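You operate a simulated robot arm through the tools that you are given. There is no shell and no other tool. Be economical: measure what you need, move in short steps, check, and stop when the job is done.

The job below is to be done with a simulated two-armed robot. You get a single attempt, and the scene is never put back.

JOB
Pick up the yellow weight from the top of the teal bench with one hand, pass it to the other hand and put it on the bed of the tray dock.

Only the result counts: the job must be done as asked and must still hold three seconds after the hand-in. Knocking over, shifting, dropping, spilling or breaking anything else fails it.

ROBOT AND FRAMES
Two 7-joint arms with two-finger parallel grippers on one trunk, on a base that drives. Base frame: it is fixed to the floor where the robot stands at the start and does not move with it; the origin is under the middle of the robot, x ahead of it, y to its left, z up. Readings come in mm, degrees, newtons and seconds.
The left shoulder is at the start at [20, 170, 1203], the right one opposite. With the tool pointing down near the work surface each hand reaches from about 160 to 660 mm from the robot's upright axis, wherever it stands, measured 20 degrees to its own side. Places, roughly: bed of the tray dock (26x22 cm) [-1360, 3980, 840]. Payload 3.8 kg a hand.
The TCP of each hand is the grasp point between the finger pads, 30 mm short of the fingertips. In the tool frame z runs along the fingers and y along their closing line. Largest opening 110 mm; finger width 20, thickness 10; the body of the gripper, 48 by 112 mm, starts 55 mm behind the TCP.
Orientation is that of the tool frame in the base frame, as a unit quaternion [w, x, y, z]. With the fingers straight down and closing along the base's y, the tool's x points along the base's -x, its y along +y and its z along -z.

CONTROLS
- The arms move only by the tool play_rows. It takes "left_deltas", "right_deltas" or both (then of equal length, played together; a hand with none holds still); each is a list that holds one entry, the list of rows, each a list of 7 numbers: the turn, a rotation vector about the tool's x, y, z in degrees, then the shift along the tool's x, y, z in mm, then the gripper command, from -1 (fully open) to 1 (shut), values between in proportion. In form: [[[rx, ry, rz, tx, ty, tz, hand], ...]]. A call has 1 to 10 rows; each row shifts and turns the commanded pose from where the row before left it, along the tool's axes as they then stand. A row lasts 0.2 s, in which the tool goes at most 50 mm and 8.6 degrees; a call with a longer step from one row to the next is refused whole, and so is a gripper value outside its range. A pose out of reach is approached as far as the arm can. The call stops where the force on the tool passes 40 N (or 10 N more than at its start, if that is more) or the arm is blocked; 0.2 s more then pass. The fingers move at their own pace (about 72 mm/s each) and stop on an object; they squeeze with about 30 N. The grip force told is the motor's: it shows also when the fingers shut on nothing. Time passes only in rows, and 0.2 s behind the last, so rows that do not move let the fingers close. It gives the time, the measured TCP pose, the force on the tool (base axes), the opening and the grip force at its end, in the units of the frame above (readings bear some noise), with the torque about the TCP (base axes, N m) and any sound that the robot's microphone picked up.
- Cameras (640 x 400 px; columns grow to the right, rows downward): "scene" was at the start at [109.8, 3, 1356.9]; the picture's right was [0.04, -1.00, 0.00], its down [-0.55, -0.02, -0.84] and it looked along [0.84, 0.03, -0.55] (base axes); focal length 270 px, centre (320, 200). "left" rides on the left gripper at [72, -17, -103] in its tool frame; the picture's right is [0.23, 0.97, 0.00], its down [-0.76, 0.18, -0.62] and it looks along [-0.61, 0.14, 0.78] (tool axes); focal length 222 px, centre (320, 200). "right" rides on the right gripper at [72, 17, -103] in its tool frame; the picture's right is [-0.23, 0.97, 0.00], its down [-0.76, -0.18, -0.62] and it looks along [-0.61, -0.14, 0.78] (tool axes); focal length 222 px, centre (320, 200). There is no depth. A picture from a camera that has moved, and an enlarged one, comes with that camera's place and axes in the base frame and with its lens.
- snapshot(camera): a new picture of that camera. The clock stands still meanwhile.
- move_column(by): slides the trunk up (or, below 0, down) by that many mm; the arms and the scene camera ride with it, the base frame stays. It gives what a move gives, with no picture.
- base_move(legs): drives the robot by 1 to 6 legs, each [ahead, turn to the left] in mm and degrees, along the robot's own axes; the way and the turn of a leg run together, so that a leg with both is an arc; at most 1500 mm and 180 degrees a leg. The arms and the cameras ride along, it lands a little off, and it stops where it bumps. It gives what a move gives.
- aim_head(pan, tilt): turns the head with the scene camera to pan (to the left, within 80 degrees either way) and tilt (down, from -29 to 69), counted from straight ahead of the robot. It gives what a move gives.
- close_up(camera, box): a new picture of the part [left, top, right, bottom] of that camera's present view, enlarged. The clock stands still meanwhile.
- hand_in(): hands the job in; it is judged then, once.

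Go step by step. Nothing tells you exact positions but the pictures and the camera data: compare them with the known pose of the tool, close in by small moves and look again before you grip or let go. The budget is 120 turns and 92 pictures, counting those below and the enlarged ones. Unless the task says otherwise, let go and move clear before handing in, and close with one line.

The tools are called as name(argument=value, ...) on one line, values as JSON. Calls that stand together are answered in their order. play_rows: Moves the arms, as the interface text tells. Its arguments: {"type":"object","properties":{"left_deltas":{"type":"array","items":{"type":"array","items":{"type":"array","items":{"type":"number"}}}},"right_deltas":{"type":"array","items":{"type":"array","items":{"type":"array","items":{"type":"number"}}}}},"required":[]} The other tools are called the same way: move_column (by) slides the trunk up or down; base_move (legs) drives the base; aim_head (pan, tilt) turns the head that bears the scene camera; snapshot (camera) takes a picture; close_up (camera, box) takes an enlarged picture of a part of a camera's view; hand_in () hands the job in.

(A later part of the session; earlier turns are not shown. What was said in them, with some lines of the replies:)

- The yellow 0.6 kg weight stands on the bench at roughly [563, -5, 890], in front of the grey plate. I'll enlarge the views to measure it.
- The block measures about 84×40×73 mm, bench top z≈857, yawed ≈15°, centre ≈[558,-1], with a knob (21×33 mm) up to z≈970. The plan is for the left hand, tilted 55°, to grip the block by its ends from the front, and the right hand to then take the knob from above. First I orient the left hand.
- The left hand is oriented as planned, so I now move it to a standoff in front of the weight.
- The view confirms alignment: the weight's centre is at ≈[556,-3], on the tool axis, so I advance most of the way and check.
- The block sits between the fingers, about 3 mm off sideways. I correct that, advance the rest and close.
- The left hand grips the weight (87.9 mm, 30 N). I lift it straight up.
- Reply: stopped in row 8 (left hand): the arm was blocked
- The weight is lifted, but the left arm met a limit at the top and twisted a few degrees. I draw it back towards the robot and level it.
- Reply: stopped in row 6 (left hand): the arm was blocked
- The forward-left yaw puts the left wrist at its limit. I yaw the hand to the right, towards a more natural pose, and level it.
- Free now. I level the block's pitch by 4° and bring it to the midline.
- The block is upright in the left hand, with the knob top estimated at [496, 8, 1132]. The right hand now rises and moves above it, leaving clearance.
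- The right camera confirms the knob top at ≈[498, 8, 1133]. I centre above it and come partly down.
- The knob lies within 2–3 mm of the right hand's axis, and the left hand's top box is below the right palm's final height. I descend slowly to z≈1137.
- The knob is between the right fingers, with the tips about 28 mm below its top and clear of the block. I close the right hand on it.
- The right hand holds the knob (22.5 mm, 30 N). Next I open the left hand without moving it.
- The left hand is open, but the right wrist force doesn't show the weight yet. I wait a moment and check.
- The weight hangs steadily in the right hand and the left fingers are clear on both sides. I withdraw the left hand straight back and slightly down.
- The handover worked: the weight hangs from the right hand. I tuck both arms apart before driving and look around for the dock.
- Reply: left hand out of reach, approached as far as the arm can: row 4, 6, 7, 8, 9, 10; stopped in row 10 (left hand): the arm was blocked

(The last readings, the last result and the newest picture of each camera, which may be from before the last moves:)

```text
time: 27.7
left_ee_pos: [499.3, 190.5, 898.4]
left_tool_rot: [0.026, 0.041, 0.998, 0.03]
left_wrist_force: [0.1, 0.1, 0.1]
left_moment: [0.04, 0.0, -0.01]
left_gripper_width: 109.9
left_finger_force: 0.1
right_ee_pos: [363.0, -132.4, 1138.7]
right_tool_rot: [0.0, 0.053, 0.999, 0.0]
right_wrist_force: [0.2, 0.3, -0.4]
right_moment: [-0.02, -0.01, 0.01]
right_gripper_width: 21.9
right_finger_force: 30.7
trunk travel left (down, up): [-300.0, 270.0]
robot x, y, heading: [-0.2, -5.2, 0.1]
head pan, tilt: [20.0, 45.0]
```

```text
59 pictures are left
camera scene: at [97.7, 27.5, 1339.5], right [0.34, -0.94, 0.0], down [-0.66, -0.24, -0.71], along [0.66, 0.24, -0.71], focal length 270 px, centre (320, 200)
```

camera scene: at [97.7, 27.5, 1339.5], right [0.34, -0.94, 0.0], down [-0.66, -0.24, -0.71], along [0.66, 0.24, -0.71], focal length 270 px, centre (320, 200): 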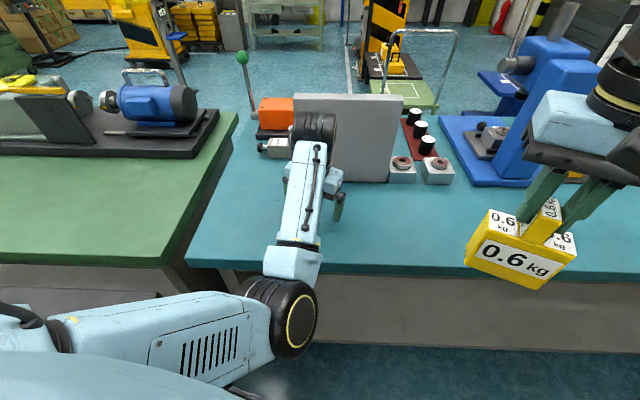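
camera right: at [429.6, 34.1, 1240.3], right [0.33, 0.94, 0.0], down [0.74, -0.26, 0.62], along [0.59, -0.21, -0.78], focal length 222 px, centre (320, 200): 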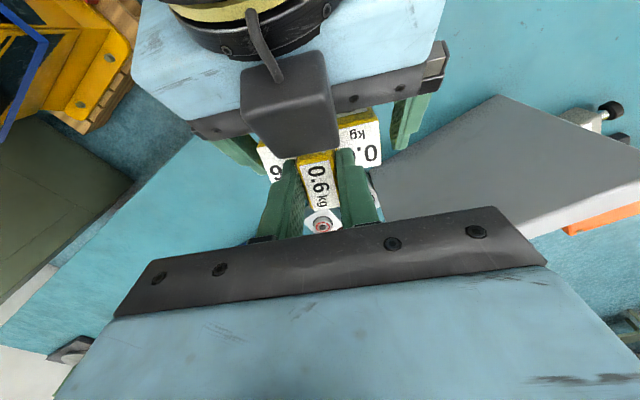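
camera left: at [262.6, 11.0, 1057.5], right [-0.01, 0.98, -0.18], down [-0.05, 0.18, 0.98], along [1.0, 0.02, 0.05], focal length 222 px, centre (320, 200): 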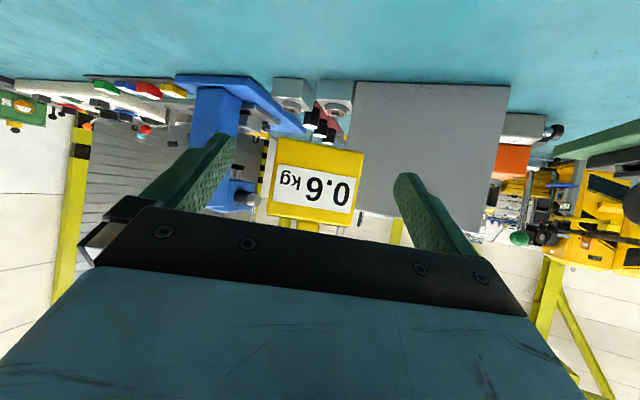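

The left arm sank low over the bench while folding, though it touched nothing, so I raise it straight up. Then I look closer towards the dock.

play_rows(left_deltas=[[[0, 0, 0, 0, 0, -20, -1], [0, 0, 0, 0, 0, -40, -1], [0, 0, 0, 0, 0, -40, -1], [0, 0, 0, 0, 0, -40, -1], [0, 0, 0, 0, 0, -40, -1], [0, 0, 0, 0, 0, -40, -1], [0, 0, 0, 0, 0, 0, -1]]])

aim_head(pan=80, tilt=30)

snapshot(camera="scene")

close_up(camera="scene", box=[60, 0, 280, 137])

aim_head(pan=-80, tilt=30)

snapshot(camera="scene")

```text
time: 29.3
left_ee_pos: [583.0, 204.5, 1056.4]
left_tool_rot: [0.025, 0.044, 0.998, 0.028]
left_wrist_force: [-0.4, 0.9, 1.9]
left_moment: [0.0, 0.03, 0.02]
left_gripper_width: 110.0
left_finger_force: 0.1
left hand out of reach, approached as far as the arm can: row 1, 2, 3, 4, 5, 6
right_ee_pos: [363.4, -132.7, 1137.8]
right_tool_rot: [-0.001, 0.053, 0.999, -0.001]
right_wrist_force: [-0.1, 0.0, -0.6]
right_moment: [-0.01, -0.01, 0.0]
right_gripper_width: 21.8
right_finger_force: 30.2
trunk travel left (down, up): [-300.0, 270.0]
robot x, y, heading: [-0.6, 1.6, 0.2]
head pan, tilt: [20.0, 45.0]
```

```text
time: 30.6
left_ee_pos: [583.9, 204.3, 1055.1]
left_tool_rot: [0.026, 0.044, 0.998, 0.029]
left_wrist_force: [-0.6, -0.6, -0.3]
left_moment: [-0.02, -0.01, 0.03]
left_gripper_width: 110.0
left_finger_force: 0.1
right_ee_pos: [363.2, -132.6, 1137.8]
right_tool_rot: [0.0, 0.053, 0.999, 0.0]
right_wrist_force: [0.2, 0.1, -0.4]
right_moment: [-0.01, -0.03, -0.02]
right_gripper_width: 21.9
right_finger_force: 30.2
trunk travel left (down, up): [-300.0, 270.0]
robot x, y, heading: [-2.6, 2.4, -0.0]
head pan, tilt: [80.0, 30.0]
```

```text
58 pictures are left
camera scene: at [37.1, 88.7, 1362.0], right [0.98, -0.17, 0.0], down [-0.09, -0.49, -0.87], along [0.15, 0.85, -0.5], focal length 270 px, centre (320, 200)
```

scene: 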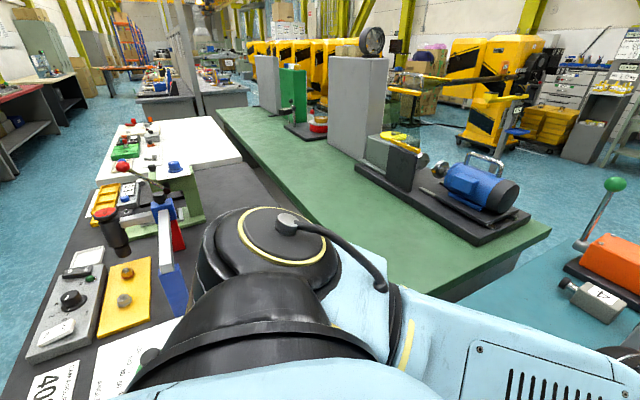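

```text
2.91 times, centred on (170, 68) of scene
camera zoom: at [37.1, 88.7, 1362.0], right [0.98, -0.17, 0.0], down [-0.09, -0.49, -0.87], along [0.15, 0.85, -0.5], focal length 785 px, centre (756, 582)
```

zoom: 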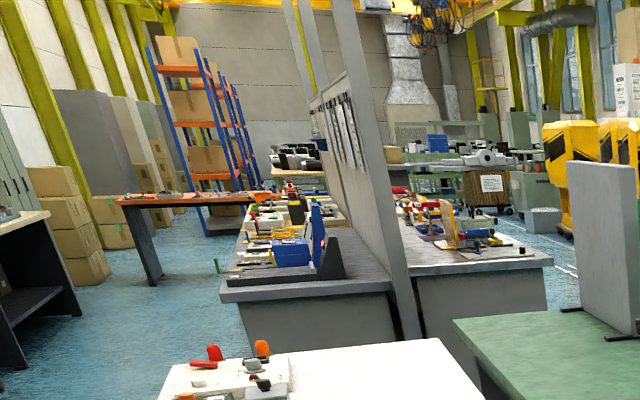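

```text
time: 33.0
left_ee_pos: [582.7, 205.2, 1055.0]
left_tool_rot: [0.026, 0.044, 0.998, 0.029]
left_wrist_force: [-0.8, -1.1, 0.0]
left_moment: [0.02, 0.01, 0.03]
left_gripper_width: 109.8
left_finger_force: 0.1
right_ee_pos: [363.0, -132.9, 1136.0]
right_tool_rot: [0.0, 0.053, 0.999, -0.001]
right_wrist_force: [-0.4, 0.8, 0.1]
right_moment: [0.03, 0.04, -0.01]
right_gripper_width: 21.5
right_finger_force: 29.9
trunk travel left (down, up): [-300.0, 270.0]
robot x, y, heading: [2.1, -5.0, 0.1]
head pan, tilt: [-80.0, 30.0]
```

```text
56 pictures are left
camera scene: at [37.1, -89.4, 1362.0], right [-0.98, -0.17, 0.0], down [-0.09, 0.49, -0.87], along [0.15, -0.85, -0.5], focal length 270 px, centre (320, 200)
```

scene: 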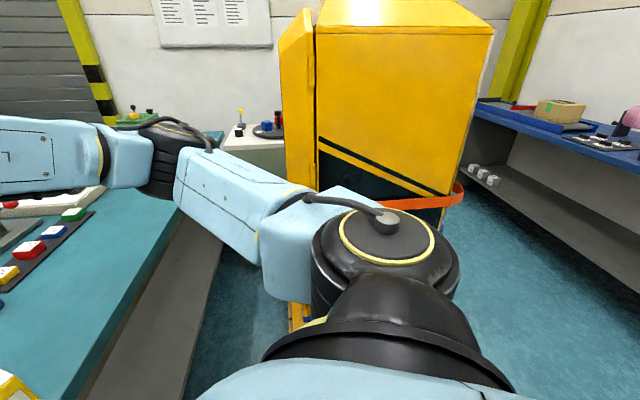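

The dock sits on the far grey island, near its aisle-side edge, and the room is turned about 15° from the base frame. I first back straight off the bench, then fold the left arm and look again.

base_move(legs=[[-400, 0]])

aim_head(pan=80, tilt=25)

snapshot(camera="scene")

```text
time: 35.5
left_ee_pos: [186.2, 203.8, 1054.9]
left_tool_rot: [0.027, 0.046, 0.998, 0.028]
left_wrist_force: [-0.7, -0.3, 0.4]
left_moment: [-0.02, -0.01, 0.02]
left_gripper_width: 110.0
left_finger_force: 0.0
right_ee_pos: [-34.1, -132.3, 1137.1]
right_tool_rot: [0.0, 0.055, 0.998, 0.0]
right_wrist_force: [0.4, -0.1, 0.9]
right_moment: [0.0, -0.01, 0.01]
right_gripper_width: 21.6
right_finger_force: 29.7
trunk travel left (down, up): [-300.0, 270.0]
robot x, y, heading: [-395.6, -0.3, -0.3]
head pan, tilt: [-80.0, 30.0]
```

```text
time: 38.0
left_ee_pos: [186.4, 203.9, 1055.0]
left_tool_rot: [0.027, 0.045, 0.998, 0.028]
left_wrist_force: [0.2, -0.6, -0.2]
left_moment: [0.02, -0.01, 0.0]
left_gripper_width: 109.9
left_finger_force: 0.0
right_ee_pos: [-34.4, -133.1, 1137.4]
right_tool_rot: [-0.001, 0.055, 0.999, 0.0]
right_wrist_force: [-0.7, 0.1, 0.0]
right_moment: [0.02, 0.01, -0.03]
right_gripper_width: 21.8
right_finger_force: 29.9
trunk travel left (down, up): [-300.0, 270.0]
robot x, y, heading: [-394.9, 0.2, -0.3]
head pan, tilt: [80.0, 25.0]
```

```text
55 pictures are left
camera scene: at [-358.8, 89.3, 1370.0], right [0.98, -0.18, 0.0], down [-0.07, -0.42, -0.91], along [0.16, 0.89, -0.42], focal length 270 px, centre (320, 200)
```

scene: 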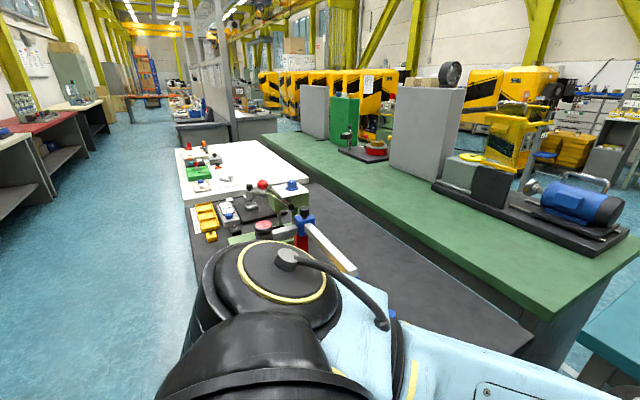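

The aisle is clear, about 900 mm wide. I raise the trunk for clearance and fold the left arm in before backing further and turning.

move_column(by=120)

play_rows(left_deltas=[[[0, 0, 0, 20, 0, 0, -1], [0, 0, 0, 30, 0, 0, -1], [0, 0, 0, 30, 0, 0, -1], [0, 0, 0, 30, 0, 0, -1], [0, 0, 0, 20, 0, 0, -1], [0, 0, 0, 0, 0, 0, -1]]])

aim_head(pan=0, tilt=45)

snapshot(camera="scene")

```text
time: 39.5
left_ee_pos: [186.3, 204.7, 1174.1]
left_tool_rot: [0.026, 0.046, 0.998, 0.028]
left_wrist_force: [0.0, 0.7, -0.4]
left_moment: [0.04, 0.02, -0.04]
left_gripper_width: 110.2
left_finger_force: 0.0
right_ee_pos: [-33.6, -133.4, 1256.4]
right_tool_rot: [-0.001, 0.055, 0.998, -0.001]
right_wrist_force: [0.5, -0.2, -5.6]
right_moment: [-0.02, 0.01, 0.01]
right_gripper_width: 21.9
right_finger_force: 29.9
trunk travel left (down, up): [-420.0, 150.0]
robot x, y, heading: [-398.2, 0.9, -0.1]
head pan, tilt: [80.0, 25.0]
```

```text
time: 40.9
left_ee_pos: [148.4, 253.9, 1130.8]
left_tool_rot: [0.027, 0.045, 0.998, 0.028]
left_wrist_force: [0.0, 0.8, 0.3]
left_moment: [0.04, 0.01, -0.05]
left_gripper_width: 110.0
left_finger_force: 0.1
left hand out of reach, approached as far as the arm can: row 1, 2, 3, 4, 5
right_ee_pos: [-34.0, -133.5, 1257.7]
right_tool_rot: [0.0, 0.055, 0.998, 0.0]
right_wrist_force: [-0.9, -0.4, -5.8]
right_moment: [0.01, 0.01, 0.0]
right_gripper_width: 21.9
right_finger_force: 30.4
trunk travel left (down, up): [-420.0, 150.0]
robot x, y, heading: [-393.5, -0.5, -0.1]
head pan, tilt: [80.0, 25.0]
```

```text
time: 42.4
left_ee_pos: [148.9, 254.9, 1130.2]
left_tool_rot: [0.026, 0.045, 0.998, 0.028]
left_wrist_force: [0.0, 0.3, 0.0]
left_moment: [0.04, -0.01, -0.03]
left_gripper_width: 109.9
left_finger_force: 0.1
right_ee_pos: [-34.3, -133.4, 1256.9]
right_tool_rot: [-0.001, 0.055, 0.999, 0.0]
right_wrist_force: [0.2, 0.3, -6.2]
right_moment: [-0.02, 0.0, 0.02]
right_gripper_width: 21.8
right_finger_force: 30.0
trunk travel left (down, up): [-420.0, 150.0]
robot x, y, heading: [-393.7, -1.5, -0.2]
head pan, tilt: [0.0, 45.0]
```

```text
54 pictures are left
camera scene: at [-293.8, -1.5, 1459.4], right [0.0, -1.0, 0.0], down [-0.71, 0.0, -0.71], along [0.71, 0.0, -0.71], focal length 270 px, centre (320, 200)
```

scene: 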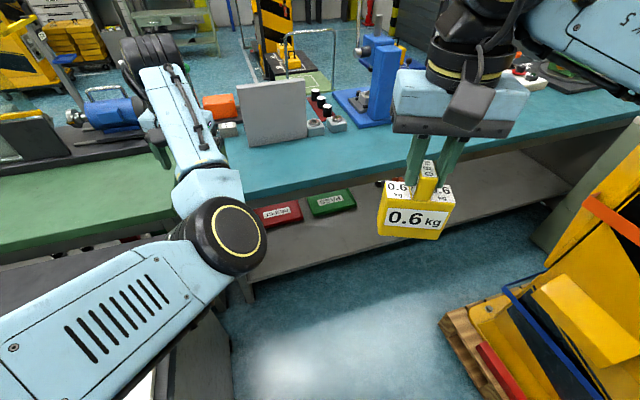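

The weight's load of about 6 N now shows at the right wrist. The left hand is high enough, so I back into the aisle and turn left along it.

base_move(legs=[[-510, 0]])

aim_head(pan=80, tilt=25)

snapshot(camera="scene")

```text
time: 45.4
left_ee_pos: [-359.0, 256.8, 1131.3]
left_tool_rot: [0.027, 0.043, 0.998, 0.029]
left_wrist_force: [0.8, -0.7, -0.3]
left_moment: [0.02, 0.0, 0.03]
left_gripper_width: 110.3
left_finger_force: 0.1
right_ee_pos: [-541.0, -131.9, 1257.8]
right_tool_rot: [0.0, 0.054, 0.999, 0.0]
right_wrist_force: [-0.3, 0.3, -6.1]
right_moment: [-0.01, 0.02, 0.04]
right_gripper_width: 21.7
right_finger_force: 30.1
trunk travel left (down, up): [-420.0, 150.0]
robot x, y, heading: [-902.9, 1.2, -0.2]
head pan, tilt: [0.0, 45.0]
```

```text
time: 46.9
left_ee_pos: [-359.0, 256.3, 1131.1]
left_tool_rot: [0.027, 0.044, 0.998, 0.029]
left_wrist_force: [-0.7, -0.1, -0.8]
left_moment: [-0.01, 0.02, -0.04]
left_gripper_width: 109.9
left_finger_force: 0.1
right_ee_pos: [-540.5, -132.5, 1256.9]
right_tool_rot: [-0.001, 0.054, 0.999, 0.0]
right_wrist_force: [0.4, -0.6, -5.6]
right_moment: [0.0, 0.01, 0.03]
right_gripper_width: 21.4
right_finger_force: 30.2
trunk travel left (down, up): [-420.0, 150.0]
robot x, y, heading: [-902.0, 0.8, -0.1]
head pan, tilt: [80.0, 25.0]
```

```text
53 pictures are left
camera scene: at [-865.7, 90.5, 1490.0], right [0.98, -0.18, 0.0], down [-0.07, -0.42, -0.91], along [0.16, 0.89, -0.42], focal length 270 px, centre (320, 200)
```

scene: 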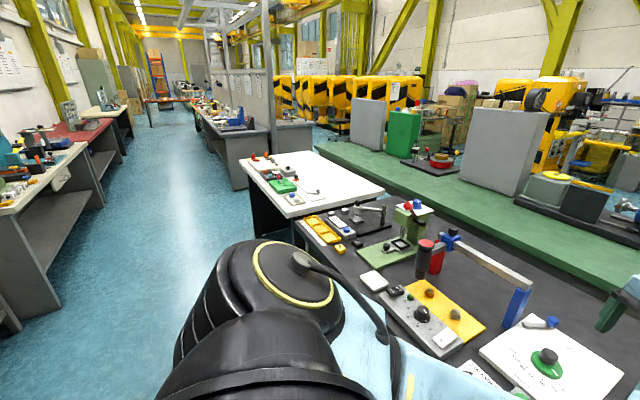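

The aisle runs about 16° left of +y. I enlarge the dock area to see its shape.

close_up(camera="scene", box=[184, 90, 280, 150])

```text
6.67 times, centred on (232, 120) of scene
camera zoom: at [-865.7, 90.5, 1490.0], right [0.98, -0.18, 0.0], down [-0.07, -0.42, -0.91], along [0.16, 0.89, -0.42], focal length 1800 px, centre (907, 733)
```

zoom: 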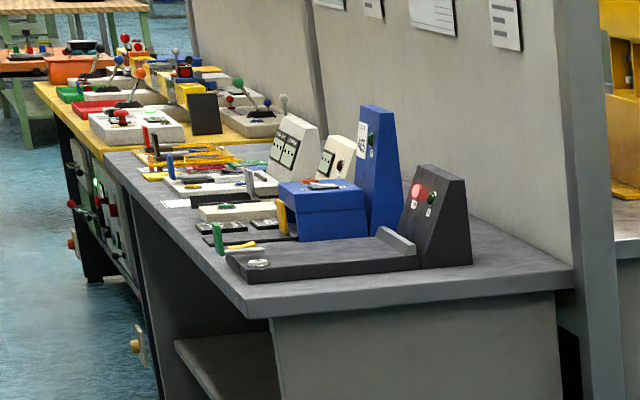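

The dock is a dark bed, open on the aisle side, with an upright at its inner end. I turn left and drive down the aisle's middle, then check.

base_move(legs=[[0, 109], [1300, 0]])

aim_head(pan=-20, tilt=25)

snapshot(camera="scene")

```text
time: 57.9
left_ee_pos: [-1744.9, 1645.0, 1131.1]
left_tool_rot: [0.007, 0.789, -0.614, -0.039]
left_wrist_force: [-0.2, 0.3, -0.9]
left_moment: [0.0, 0.02, -0.01]
left_gripper_width: 110.0
left_finger_force: 0.0
right_ee_pos: [-1318.4, 1601.3, 1257.1]
right_tool_rot: [0.001, 0.783, -0.622, 0.001]
right_wrist_force: [0.0, 0.1, -5.9]
right_moment: [-0.04, 0.02, 0.04]
right_gripper_width: 21.8
right_finger_force: 30.0
trunk travel left (down, up): [-420.0, 150.0]
robot x, y, heading: [-1323.8, 1215.3, 109.3]
head pan, tilt: [80.0, 25.0]
```

```text
time: 59.7
left_ee_pos: [-1745.4, 1644.8, 1131.4]
left_tool_rot: [0.008, 0.788, -0.614, -0.038]
left_wrist_force: [-0.9, -0.2, -0.5]
left_moment: [0.0, 0.0, -0.02]
left_gripper_width: 109.9
left_finger_force: 0.0
right_ee_pos: [-1317.8, 1600.5, 1257.5]
right_tool_rot: [0.001, 0.783, -0.623, 0.0]
right_wrist_force: [0.6, -0.2, -7.1]
right_moment: [-0.03, -0.04, 0.0]
right_gripper_width: 21.9
right_finger_force: 29.7
trunk travel left (down, up): [-420.0, 150.0]
robot x, y, heading: [-1326.0, 1217.5, 109.3]
head pan, tilt: [-20.0, 25.0]
```

```text
51 pictures are left
camera scene: at [-1329.7, 1327.3, 1490.0], right [1.0, -0.01, 0.0], down [-0.01, -0.42, -0.91], along [0.01, 0.91, -0.42], focal length 270 px, centre (320, 200)
```

scene: 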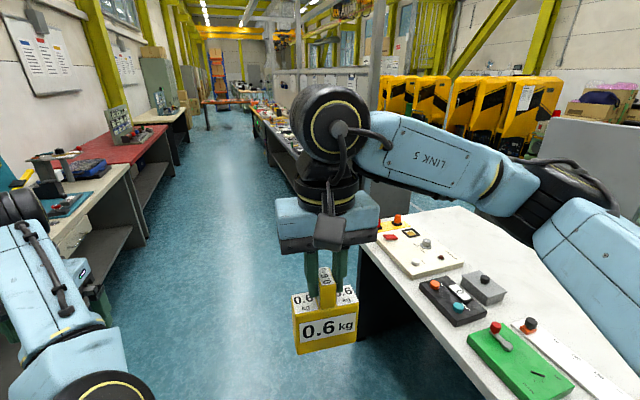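

The aisle is clear and the weight hangs well. I drive on.

base_move(legs=[[1450, 0]])

aim_head(pan=-45, tilt=28)

snapshot(camera="scene")

```text
time: 66.9
left_ee_pos: [-2222.2, 3015.3, 1131.4]
left_tool_rot: [0.008, 0.788, -0.614, -0.038]
left_wrist_force: [0.1, -0.4, -0.6]
left_moment: [0.05, -0.01, -0.02]
left_gripper_width: 110.0
left_finger_force: 0.1
right_ee_pos: [-1796.8, 2971.9, 1257.0]
right_tool_rot: [0.0, 0.783, -0.622, 0.0]
right_wrist_force: [-0.3, 0.6, -6.1]
right_moment: [-0.02, 0.01, -0.02]
right_gripper_width: 21.4
right_finger_force: 29.7
trunk travel left (down, up): [-420.0, 150.0]
robot x, y, heading: [-1796.6, 2587.9, 109.3]
head pan, tilt: [-20.0, 25.0]
```

```text
time: 67.8
left_ee_pos: [-2222.9, 3015.7, 1131.2]
left_tool_rot: [0.007, 0.788, -0.614, -0.039]
left_wrist_force: [-0.4, 0.5, 0.0]
left_moment: [-0.01, -0.01, 0.02]
left_gripper_width: 110.0
left_finger_force: 0.1
right_ee_pos: [-1795.5, 2971.1, 1256.6]
right_tool_rot: [0.0, 0.784, -0.621, 0.001]
right_wrist_force: [-1.4, -0.1, -6.0]
right_moment: [0.02, 0.0, -0.01]
right_gripper_width: 22.0
right_finger_force: 29.7
trunk travel left (down, up): [-420.0, 150.0]
robot x, y, heading: [-1797.6, 2585.5, 109.0]
head pan, tilt: [-45.0, 28.0]
```

```text
50 pictures are left
camera scene: at [-1768.5, 2688.0, 1485.2], right [0.9, -0.43, 0.0], down [-0.2, -0.42, -0.88], along [0.38, 0.8, -0.47], focal length 270 px, centre (320, 200)
```

scene: 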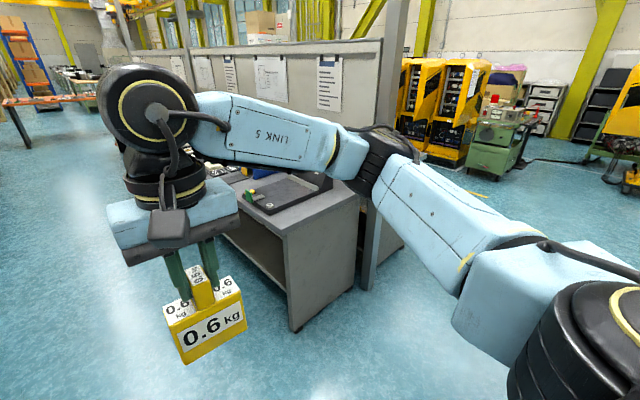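

I have the island's corner at ≈[-1500, 3590]. Before swinging the arms over the island I raise the left hand higher, then drive to a spot facing the dock.

play_rows(left_deltas=[[[0, 0, 0, 0, 0, -20, -1], [0, 0, 0, 0, 0, -30, -1], [0, 0, 0, 0, 0, -30, -1], [0, 0, 0, 0, 0, -30, -1], [0, 0, 0, 0, 0, -30, -1], [0, 0, 0, 0, 0, 0, -1]]])

base_move(legs=[[0, -10], [1355, 0]])

aim_head(pan=-75, tilt=35)

snapshot(camera="scene")

```text
time: 69.2
left_ee_pos: [-2241.8, 3035.6, 1261.8]
left_tool_rot: [0.007, 0.788, -0.614, -0.038]
left_wrist_force: [1.2, -0.7, -0.2]
left_moment: [-0.01, 0.03, 0.02]
left_gripper_width: 109.8
left_finger_force: 0.1
left hand out of reach, approached as far as the arm can: row 1, 2, 3, 4, 5
right_ee_pos: [-1796.6, 2971.4, 1257.7]
right_tool_rot: [-0.001, 0.784, -0.621, 0.001]
right_wrist_force: [-1.1, -0.2, -6.4]
right_moment: [-0.02, 0.01, 0.02]
right_gripper_width: 21.7
right_finger_force: 29.6
trunk travel left (down, up): [-420.0, 150.0]
robot x, y, heading: [-1799.9, 2587.2, 109.2]
head pan, tilt: [-45.0, 28.0]
```

```text
time: 76.6
left_ee_pos: [-2372.0, 4430.4, 1263.2]
left_tool_rot: [0.005, 0.732, -0.68, -0.039]
left_wrist_force: [-0.3, -0.4, 0.1]
left_moment: [0.01, -0.02, -0.05]
left_gripper_width: 110.0
left_finger_force: 0.1
right_ee_pos: [-1944.2, 4289.5, 1256.3]
right_tool_rot: [0.0, 0.726, -0.687, 0.001]
right_wrist_force: [-0.6, -0.4, -5.3]
right_moment: [-0.03, 0.01, -0.01]
right_gripper_width: 21.5
right_finger_force: 30.2
trunk travel left (down, up): [-420.0, 150.0]
robot x, y, heading: [-2016.6, 3908.8, 98.9]
head pan, tilt: [-45.0, 28.0]
```

```text
time: 77.6
left_ee_pos: [-2371.0, 4430.8, 1262.1]
left_tool_rot: [0.005, 0.732, -0.68, -0.039]
left_wrist_force: [-0.5, -0.3, 0.8]
left_moment: [-0.01, -0.01, 0.01]
left_gripper_width: 110.3
left_finger_force: 0.1
right_ee_pos: [-1944.0, 4288.8, 1256.7]
right_tool_rot: [0.0, 0.726, -0.688, 0.001]
right_wrist_force: [-0.7, -0.1, -5.7]
right_moment: [-0.03, -0.01, 0.0]
right_gripper_width: 21.5
right_finger_force: 29.7
trunk travel left (down, up): [-420.0, 150.0]
robot x, y, heading: [-2015.4, 3906.4, 99.1]
head pan, tilt: [-75.0, 35.0]
```

```text
49 pictures are left
camera scene: at [-1938.7, 3967.3, 1474.3], right [0.41, -0.91, 0.0], down [-0.52, -0.24, -0.82], along [0.75, 0.34, -0.57], focal length 270 px, centre (320, 200)
```

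scene: 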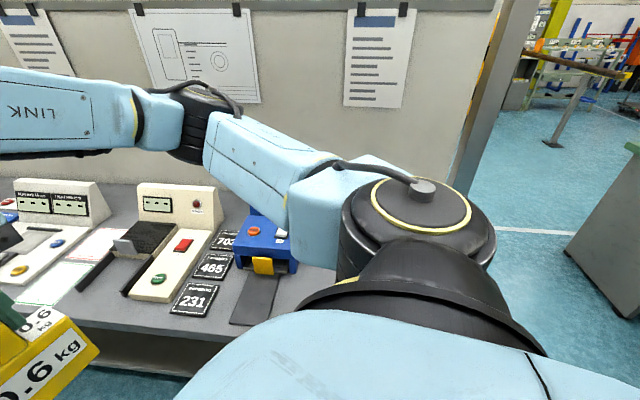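

Now I turn to face the island.

base_move(legs=[[0, -79]])

aim_head(pan=-10, tilt=42)

snapshot(camera="scene")

snapshot(camera="right")

```text
time: 81.3
left_ee_pos: [-1580.1, 4366.1, 1263.6]
left_tool_rot: [0.02, -0.139, 0.99, 0.032]
left_wrist_force: [0.6, 0.4, -0.2]
left_moment: [0.0, -0.01, 0.01]
left_gripper_width: 110.0
left_finger_force: 0.1
right_ee_pos: [-1628.8, 3918.2, 1257.2]
right_tool_rot: [-0.002, -0.13, 0.991, 0.0]
right_wrist_force: [-0.6, -0.3, -6.0]
right_moment: [-0.01, 0.0, 0.0]
right_gripper_width: 21.7
right_finger_force: 29.7
trunk travel left (down, up): [-420.0, 150.0]
robot x, y, heading: [-2014.6, 3913.1, 21.3]
head pan, tilt: [-75.0, 35.0]
```

```text
time: 82.7
left_ee_pos: [-1579.4, 4364.9, 1263.1]
left_tool_rot: [0.021, -0.138, 0.99, 0.032]
left_wrist_force: [0.1, 0.3, 0.0]
left_moment: [0.01, -0.03, -0.02]
left_gripper_width: 109.9
left_finger_force: 0.1
right_ee_pos: [-1628.9, 3917.1, 1256.3]
right_tool_rot: [-0.001, -0.132, 0.991, -0.002]
right_wrist_force: [0.1, -0.5, -6.1]
right_moment: [-0.01, 0.03, -0.03]
right_gripper_width: 21.9
right_finger_force: 29.8
trunk travel left (down, up): [-420.0, 150.0]
robot x, y, heading: [-2014.7, 3908.7, 21.3]
head pan, tilt: [-10.0, 42.0]
```

```text
48 pictures are left
camera scene: at [-1913.7, 3933.5, 1463.7], right [0.19, -0.98, 0.0], down [-0.66, -0.13, -0.74], along [0.73, 0.14, -0.67], focal length 270 px, centre (320, 200)
```

scene: 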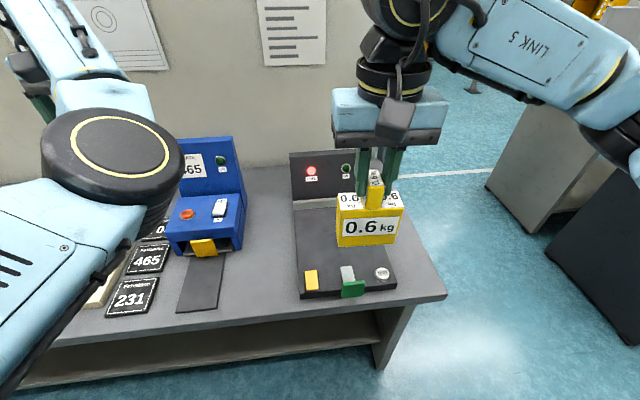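

```text
47 pictures are left
camera right: at [-1703.3, 3916.4, 1361.1], right [-0.03, 1.0, 0.0], down [0.78, 0.03, 0.62], along [0.62, 0.02, -0.78], focal length 222 px, centre (320, 200)
```

right: 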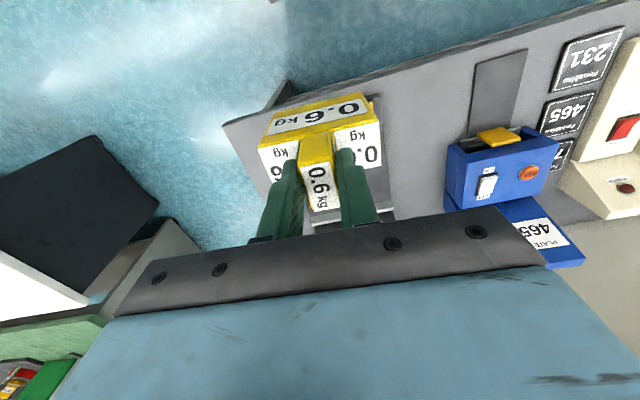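

The dock is right in front. I enlarge it to read the bed's exact form.

close_up(camera="scene", box=[260, 140, 452, 320])

```text
2.22 times, centred on (356, 230) of scene
camera zoom: at [-1913.7, 3933.5, 1463.7], right [0.19, -0.98, 0.0], down [-0.66, -0.13, -0.74], along [0.73, 0.14, -0.67], focal length 600 px, centre (240, 133)
```

zoom: 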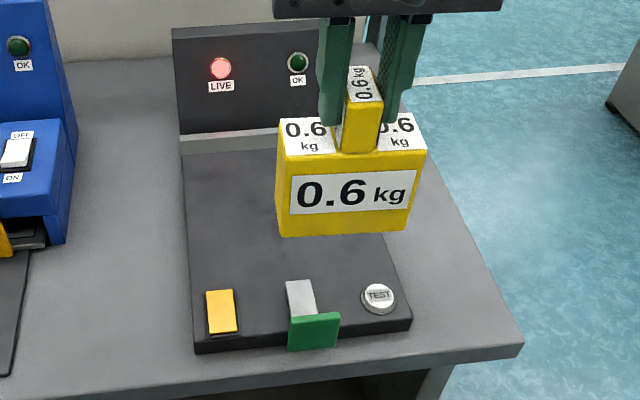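

The bed lies between the front control strip and the inner lip, centred on [-1360, 3980]. I edge forward 50 mm, lower the trunk back, and then bring the weight over the bed.

base_move(legs=[[50, 0]])

move_column(by=-120)

snapshot(camera="scene")

```text
time: 83.6
left_ee_pos: [-1532.0, 4383.3, 1261.8]
left_tool_rot: [0.02, -0.139, 0.99, 0.032]
left_wrist_force: [0.7, 1.0, -0.2]
left_moment: [-0.02, 0.01, -0.02]
left_gripper_width: 110.1
left_finger_force: 0.0
right_ee_pos: [-1583.5, 3936.5, 1256.3]
right_tool_rot: [-0.001, -0.131, 0.991, -0.001]
right_wrist_force: [0.2, 0.5, -5.9]
right_moment: [-0.03, 0.01, -0.03]
right_gripper_width: 21.8
right_finger_force: 29.7
trunk travel left (down, up): [-420.0, 150.0]
robot x, y, heading: [-1966.1, 3929.3, 20.9]
head pan, tilt: [-10.0, 42.0]
```

```text
time: 85.1
left_ee_pos: [-1534.1, 4383.0, 1144.0]
left_tool_rot: [0.02, -0.138, 0.99, 0.034]
left_wrist_force: [-0.4, -0.3, 0.1]
left_moment: [-0.01, -0.01, 0.01]
left_gripper_width: 110.2
left_finger_force: 0.0
right_ee_pos: [-1584.1, 3934.0, 1137.8]
right_tool_rot: [-0.001, -0.131, 0.991, -0.001]
right_wrist_force: [0.5, 0.4, -6.2]
right_moment: [0.06, 0.03, 0.01]
right_gripper_width: 21.7
right_finger_force: 30.0
trunk travel left (down, up): [-300.0, 270.0]
robot x, y, heading: [-1969.0, 3926.5, 20.8]
head pan, tilt: [-10.0, 42.0]
```

```text
45 pictures are left
camera scene: at [-1868.0, 3951.2, 1343.9], right [0.19, -0.98, 0.0], down [-0.66, -0.13, -0.74], along [0.73, 0.14, -0.67], focal length 270 px, centre (320, 200)
```

scene: 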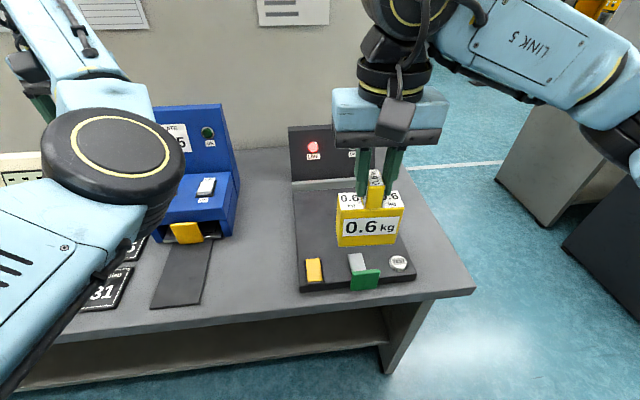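

I move the weight forward over the bed at this height.

play_rows(right_deltas=[[[0, 0, 0, -15, -1, 0, 1], [0, 0, 0, -35, -3, 0, 1], [0, 0, 0, -40, -3, 0, 1], [0, 0, 0, -40, -3, 0, 1], [0, 0, 0, -40, -3, 0, 1], [0, 0, 0, -25, -2, 0, 1], [0, 0, 0, -10, 0, 0, 1], [0, 0, 0, 0, 0, 0, 1]]])

snapshot(camera="scene")

snapshot(camera="right")

```text
time: 86.9
left_ee_pos: [-1534.9, 4383.2, 1143.0]
left_tool_rot: [0.021, -0.139, 0.989, 0.032]
left_wrist_force: [1.0, -0.6, 0.6]
left_moment: [-0.02, 0.05, 0.0]
left_gripper_width: 110.3
left_finger_force: 0.0
right_ee_pos: [-1382.9, 3973.2, 1136.4]
right_tool_rot: [-0.001, -0.13, 0.991, -0.001]
right_wrist_force: [0.2, 0.1, -6.0]
right_moment: [-0.02, 0.04, 0.0]
right_gripper_width: 21.5
right_finger_force: 30.2
trunk travel left (down, up): [-300.0, 270.0]
robot x, y, heading: [-1970.2, 3927.2, 21.3]
head pan, tilt: [-10.0, 42.0]
```

```text
44 pictures are left
camera scene: at [-1867.8, 3951.2, 1343.7], right [0.19, -0.98, 0.0], down [-0.66, -0.13, -0.74], along [0.73, 0.14, -0.67], focal length 270 px, centre (320, 200)
```

scene: 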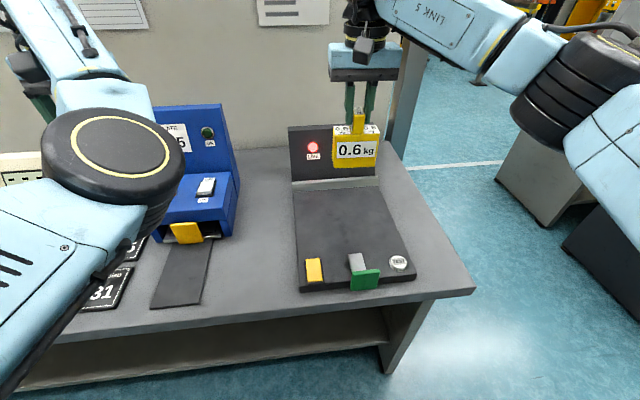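

```text
43 pictures are left
camera right: at [-1455.0, 3972.6, 1240.5], right [-0.03, 1.0, 0.0], down [0.78, 0.03, 0.62], along [0.62, 0.02, -0.78], focal length 222 px, centre (320, 200)
```

right: 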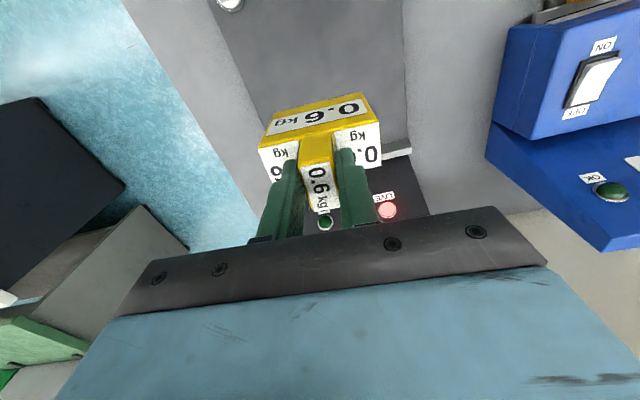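

The weight is centred over the bed and clear of the panel. I lower it to just above the surface and look again.

play_rows(right_deltas=[[[0, 0, 0, 0, 0, 20, 1], [0, 0, 0, 0, 0, 35, 1], [0, 0, 0, 0, 0, 35, 1], [0, 0, 0, 0, 0, 35, 1], [0, 0, 0, 0, 0, 25, 1], [0, 0, 0, 0, 0, 12, 1], [0, 0, 0, 0, 0, 0, 1]]])

close_up(camera="scene", box=[260, 120, 452, 300])

snapshot(camera="right")

```text
time: 88.5
left_ee_pos: [-1533.1, 4383.6, 1143.2]
left_tool_rot: [0.021, -0.14, 0.989, 0.033]
left_wrist_force: [-0.6, 0.3, 0.2]
left_moment: [0.0, -0.02, 0.02]
left_gripper_width: 110.0
left_finger_force: 0.0
right_ee_pos: [-1383.2, 3973.2, 974.3]
right_tool_rot: [0.0, -0.129, 0.992, -0.001]
right_wrist_force: [0.4, -0.1, -6.5]
right_moment: [0.02, 0.01, -0.03]
right_gripper_width: 21.7
right_finger_force: 29.9
trunk travel left (down, up): [-300.0, 270.0]
robot x, y, heading: [-1970.3, 3922.7, 21.1]
head pan, tilt: [-10.0, 42.0]
```

```text
2.22 times, centred on (356, 210) of scene
camera zoom: at [-1867.8, 3951.2, 1343.7], right [0.19, -0.98, 0.0], down [-0.66, -0.13, -0.74], along [0.73, 0.14, -0.67], focal length 600 px, centre (240, 178)
```

zoom: 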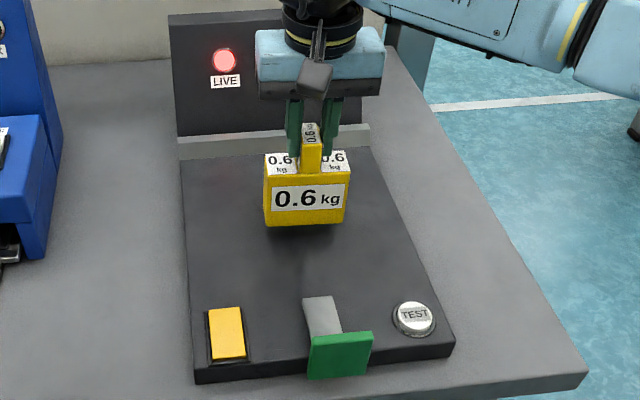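

```text
41 pictures are left
camera right: at [-1455.7, 3972.2, 1077.9], right [-0.03, 1.0, 0.0], down [0.78, 0.03, 0.62], along [0.62, 0.02, -0.78], focal length 222 px, centre (320, 200)
```

right: 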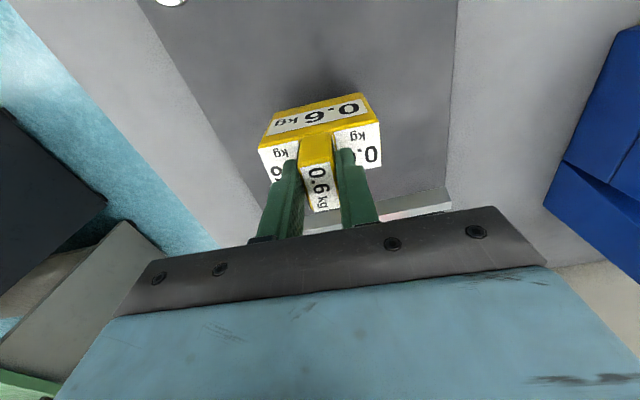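

The weight hangs about 20 mm above the middle of the bed. I lower it gently in small steps, watching the force.

play_rows(right_deltas=[[[0, 0, 0, 0, 0, 5, 1], [0, 0, 0, 0, 0, 5, 1], [0, 0, 0, 0, 0, 3, 1], [0, 0, 0, 0, 0, 2, 1], [0, 0, 0, 0, 0, 0, 1]]])

close_up(camera="scene", box=[310, 170, 400, 240])

```text
time: 89.7
left_ee_pos: [-1533.7, 4382.6, 1143.2]
left_tool_rot: [0.021, -0.138, 0.99, 0.032]
left_wrist_force: [0.5, -0.1, -0.6]
left_moment: [0.0, 0.0, -0.02]
left_gripper_width: 110.2
left_finger_force: 0.1
right_ee_pos: [-1382.5, 3973.2, 958.7]
right_tool_rot: [-0.001, -0.13, 0.992, -0.001]
right_wrist_force: [-0.3, 0.5, -5.9]
right_moment: [0.01, 0.01, -0.01]
right_gripper_width: 21.8
right_finger_force: 29.8
trunk travel left (down, up): [-300.0, 270.0]
robot x, y, heading: [-1973.8, 3926.7, 21.5]
head pan, tilt: [-10.0, 42.0]
```

```text
5.71 times, centred on (355, 205) of scene
camera zoom: at [-1867.7, 3951.3, 1343.7], right [0.19, -0.98, 0.0], down [-0.66, -0.13, -0.74], along [0.73, 0.14, -0.67], focal length 1542 px, centre (120, 171)
```

zoom: 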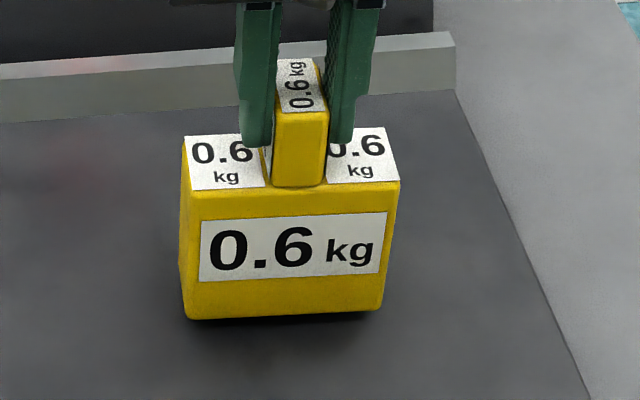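

Not touching yet; a small gap remains. I continue by 2 mm steps.

play_rows(right_deltas=[[[0, 0, 0, 0, 0, 1.5, 1], [0, 0, 0, 0, 0, 1.5, 1], [0, 0, 0, 0, 0, 1.5, 1], [0, 0, 0, 0, 0, 0, 1]]])

```text
time: 90.7
left_ee_pos: [-1534.4, 4382.5, 1143.7]
left_tool_rot: [0.021, -0.14, 0.989, 0.033]
left_wrist_force: [0.6, -0.3, 0.4]
left_moment: [0.0, 0.01, 0.0]
left_gripper_width: 109.9
left_finger_force: 0.2
right_ee_pos: [-1383.1, 3973.2, 954.4]
right_tool_rot: [-0.001, -0.13, 0.992, -0.001]
right_wrist_force: [0.1, 0.2, -4.9]
right_moment: [0.0, 0.03, 0.04]
right_gripper_width: 22.1
right_finger_force: 29.9
trunk travel left (down, up): [-300.0, 270.0]
robot x, y, heading: [-1971.1, 3928.3, 21.1]
head pan, tilt: [-10.0, 42.0]
```

play_rows(right_deltas=[[[0, 0, 0, 0, 0, 1.2, 1], [0, 0, 0, 0, 0, 1.2, 1], [0, 0, 0, 0, 0, 0, 1]]])

close_up(camera="scene", box=[310, 170, 400, 240])

```text
time: 91.5
left_ee_pos: [-1534.2, 4382.7, 1142.4]
left_tool_rot: [0.022, -0.139, 0.99, 0.033]
left_wrist_force: [-0.7, 0.1, -1.2]
left_moment: [0.01, 0.02, -0.01]
left_gripper_width: 109.9
left_finger_force: 0.1
right_ee_pos: [-1382.2, 3973.5, 952.6]
right_tool_rot: [-0.001, -0.13, 0.991, -0.001]
right_wrist_force: [0.0, 1.0, -6.5]
right_moment: [0.03, 0.0, 0.0]
right_gripper_width: 21.6
right_finger_force: 30.3
trunk travel left (down, up): [-300.0, 270.0]
robot x, y, heading: [-1969.4, 3927.9, 21.1]
head pan, tilt: [-10.0, 42.0]
```

```text
5.71 times, centred on (355, 205) of scene
camera zoom: at [-1867.8, 3951.3, 1343.7], right [0.19, -0.98, 0.0], down [-0.66, -0.13, -0.74], along [0.73, 0.14, -0.67], focal length 1542 px, centre (120, 171)
```

zoom: 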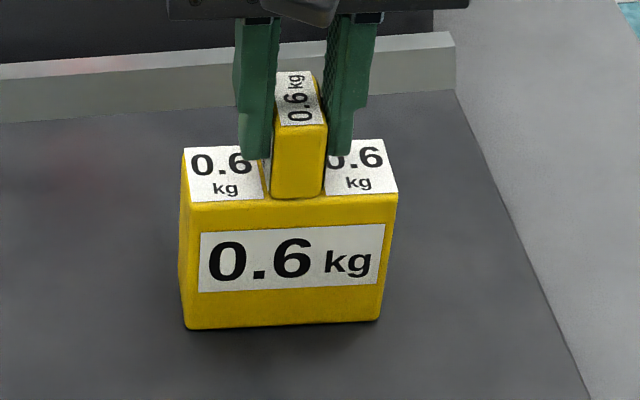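

Still hanging freely at −6 N, with a few millimetres of gap. I go down further in small steps.

play_rows(right_deltas=[[[0, 0, 0, 0, 0, 1.2, 1], [0, 0, 0, 0, 0, 1.2, 1], [0, 0, 0, 0, 0, 0, 1]]])

play_rows(right_deltas=[[[0, 0, 0, 0, 0, 1.2, 1], [0, 0, 0, 0, 0, 1.2, 1], [0, 0, 0, 0, 0, 0, 1]]])

```text
time: 92.3
left_ee_pos: [-1534.4, 4382.8, 1143.5]
left_tool_rot: [0.022, -0.139, 0.99, 0.033]
left_wrist_force: [0.2, -0.4, -0.3]
left_moment: [-0.01, -0.01, -0.04]
left_gripper_width: 110.0
left_finger_force: 0.0
right_ee_pos: [-1381.7, 3973.3, 952.5]
right_tool_rot: [0.001, -0.13, 0.992, 0.001]
right_wrist_force: [-0.9, -2.9, 8.7]
right_moment: [0.0, -0.16, 0.03]
right_gripper_width: 21.5
right_finger_force: 30.5
trunk travel left (down, up): [-300.0, 270.0]
robot x, y, heading: [-1970.4, 3927.3, 21.1]
head pan, tilt: [-10.0, 42.0]
```

```text
time: 93.1
left_ee_pos: [-1536.7, 4382.3, 1145.4]
left_tool_rot: [0.022, -0.139, 0.99, 0.033]
left_wrist_force: [-0.3, 0.2, 0.8]
left_moment: [0.01, 0.02, 0.02]
left_gripper_width: 110.1
left_finger_force: 0.0
right_ee_pos: [-1383.6, 3972.1, 952.2]
right_tool_rot: [0.002, -0.13, 0.992, 0.0]
right_wrist_force: [1.5, -5.1, 29.2]
right_moment: [-0.13, -0.04, 0.05]
right_gripper_width: 21.7
right_finger_force: 30.1
trunk travel left (down, up): [-300.0, 270.0]
robot x, y, heading: [-1969.6, 3927.1, 21.2]
head pan, tilt: [-10.0, 42.0]
```

Contact: the weight stands on the bed and I am now pressing with 29 N. I back off about 2 mm and then open gently.

play_rows(right_deltas=[[[0, 0, 0, 0, 0, -1, 1], [0, 0, 0, 0, 0, -1.2, 1], [0, 0, 0, 0, 0, 0, 1]]])

```text
time: 93.9
left_ee_pos: [-1536.7, 4382.8, 1142.5]
left_tool_rot: [0.022, -0.139, 0.99, 0.032]
left_wrist_force: [-0.3, 0.4, -0.5]
left_moment: [-0.01, 0.03, 0.02]
left_gripper_width: 109.9
left_finger_force: 0.1
right_ee_pos: [-1382.2, 3973.9, 952.9]
right_tool_rot: [0.0, -0.13, 0.992, -0.001]
right_wrist_force: [3.4, -2.5, 20.1]
right_moment: [0.04, -0.89, -0.19]
right_gripper_width: 21.7
right_finger_force: 30.2
trunk travel left (down, up): [-300.0, 270.0]
robot x, y, heading: [-1968.2, 3927.9, 21.2]
head pan, tilt: [-10.0, 42.0]
```

play_rows(right_deltas=[[[0, 0, 0, 0, 0, -1, 1], [0, 0, 0, 0, 0, 0, 1]]])

play_rows(right_deltas=[[[0, 0, 0, 0, 0, 0, 0.5], [0, 0, 0, 0, 0, 0, 0.3], [0, 0, 0, 0, 0, 0, 0.0], [0, 0, 0, 0, 0, 0, -0.3], [0, 0, 0, 0, 0, 0, -0.3]]])

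close_up(camera="scene", box=[290, 160, 410, 250])

```text
time: 94.5
left_ee_pos: [-1535.9, 4383.1, 1142.5]
left_tool_rot: [0.022, -0.139, 0.989, 0.033]
left_wrist_force: [0.4, 0.1, 0.3]
left_moment: [0.0, -0.01, 0.0]
left_gripper_width: 110.1
left_finger_force: 0.2
right_ee_pos: [-1382.4, 3972.3, 951.2]
right_tool_rot: [0.0, -0.131, 0.991, -0.001]
right_wrist_force: [4.9, -1.8, 13.5]
right_moment: [0.34, -0.91, -0.07]
right_gripper_width: 21.7
right_finger_force: 29.8
trunk travel left (down, up): [-300.0, 270.0]
robot x, y, heading: [-1971.0, 3926.3, 21.1]
head pan, tilt: [-10.0, 42.0]
```

```text
time: 95.7
left_ee_pos: [-1534.2, 4383.0, 1143.5]
left_tool_rot: [0.021, -0.139, 0.99, 0.033]
left_wrist_force: [0.1, 0.5, -0.3]
left_moment: [-0.01, -0.04, 0.01]
left_gripper_width: 110.3
left_finger_force: 0.0
right_ee_pos: [-1383.1, 3973.3, 951.4]
right_tool_rot: [-0.001, -0.131, 0.991, -0.001]
right_wrist_force: [-0.4, -0.1, 0.6]
right_moment: [0.0, -0.03, -0.01]
right_gripper_width: 71.2
right_finger_force: 0.0
trunk travel left (down, up): [-300.0, 270.0]
robot x, y, heading: [-1969.3, 3928.9, 21.2]
head pan, tilt: [-10.0, 42.0]
```

```text
4.44 times, centred on (350, 205) of scene
camera zoom: at [-1868.3, 3951.2, 1343.8], right [0.19, -0.98, 0.0], down [-0.66, -0.13, -0.74], along [0.73, 0.14, -0.67], focal length 1200 px, centre (187, 178)
```

zoom: 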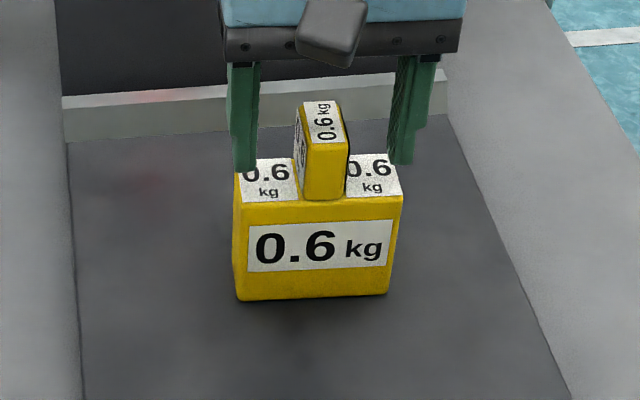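

The weight stands free on the bed with the fingers clear on both sides. I raise the right hand straight up.

play_rows(right_deltas=[[[0, 0, 0, 0, 0, -10, -0.3], [0, 0, 0, 0, 0, -25, -0.3], [0, 0, 0, 0, 0, -40, -0.3], [0, 0, 0, 0, 0, -40, -0.3], [0, 0, 0, 0, 0, -40, -0.3], [0, 0, 0, 0, 0, 0, -0.3]]])

snapshot(camera="scene")

```text
time: 97.1
left_ee_pos: [-1534.5, 4383.2, 1143.4]
left_tool_rot: [0.021, -0.139, 0.989, 0.033]
left_wrist_force: [0.3, 0.4, -0.4]
left_moment: [0.0, 0.02, 0.05]
left_gripper_width: 110.1
left_finger_force: 0.1
right_ee_pos: [-1382.3, 3974.3, 1107.3]
right_tool_rot: [-0.001, -0.13, 0.992, -0.001]
right_wrist_force: [0.4, 0.2, -0.8]
right_moment: [-0.01, 0.0, 0.03]
right_gripper_width: 71.5
right_finger_force: 0.0
trunk travel left (down, up): [-300.0, 270.0]
robot x, y, heading: [-1970.4, 3924.4, 21.3]
head pan, tilt: [-10.0, 42.0]
```

```text
37 pictures are left
camera scene: at [-1868.0, 3951.1, 1343.7], right [0.19, -0.98, 0.0], down [-0.66, -0.13, -0.74], along [0.73, 0.14, -0.67], focal length 270 px, centre (320, 200)
```

scene: 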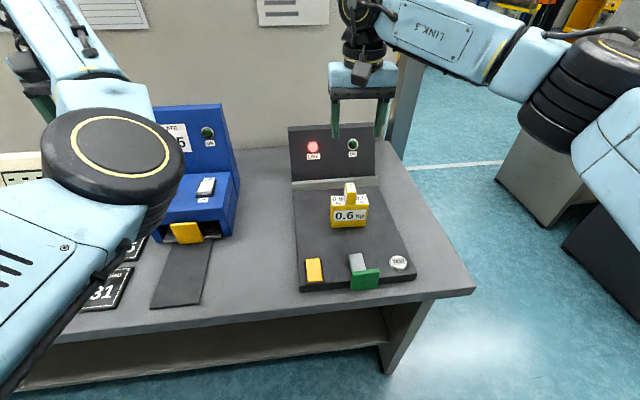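

The weight stands upright in the middle of the dock bed, the hands are clear and nothing else was disturbed, so I hand in.

hand_in()

```text
The job is handed in.
```

The yellow weight is upright on the bed of the tray dock: the left hand picked it up, the right hand took it over and put it down, both hands are clear, and I saw nothing else moved. The job is handed in.
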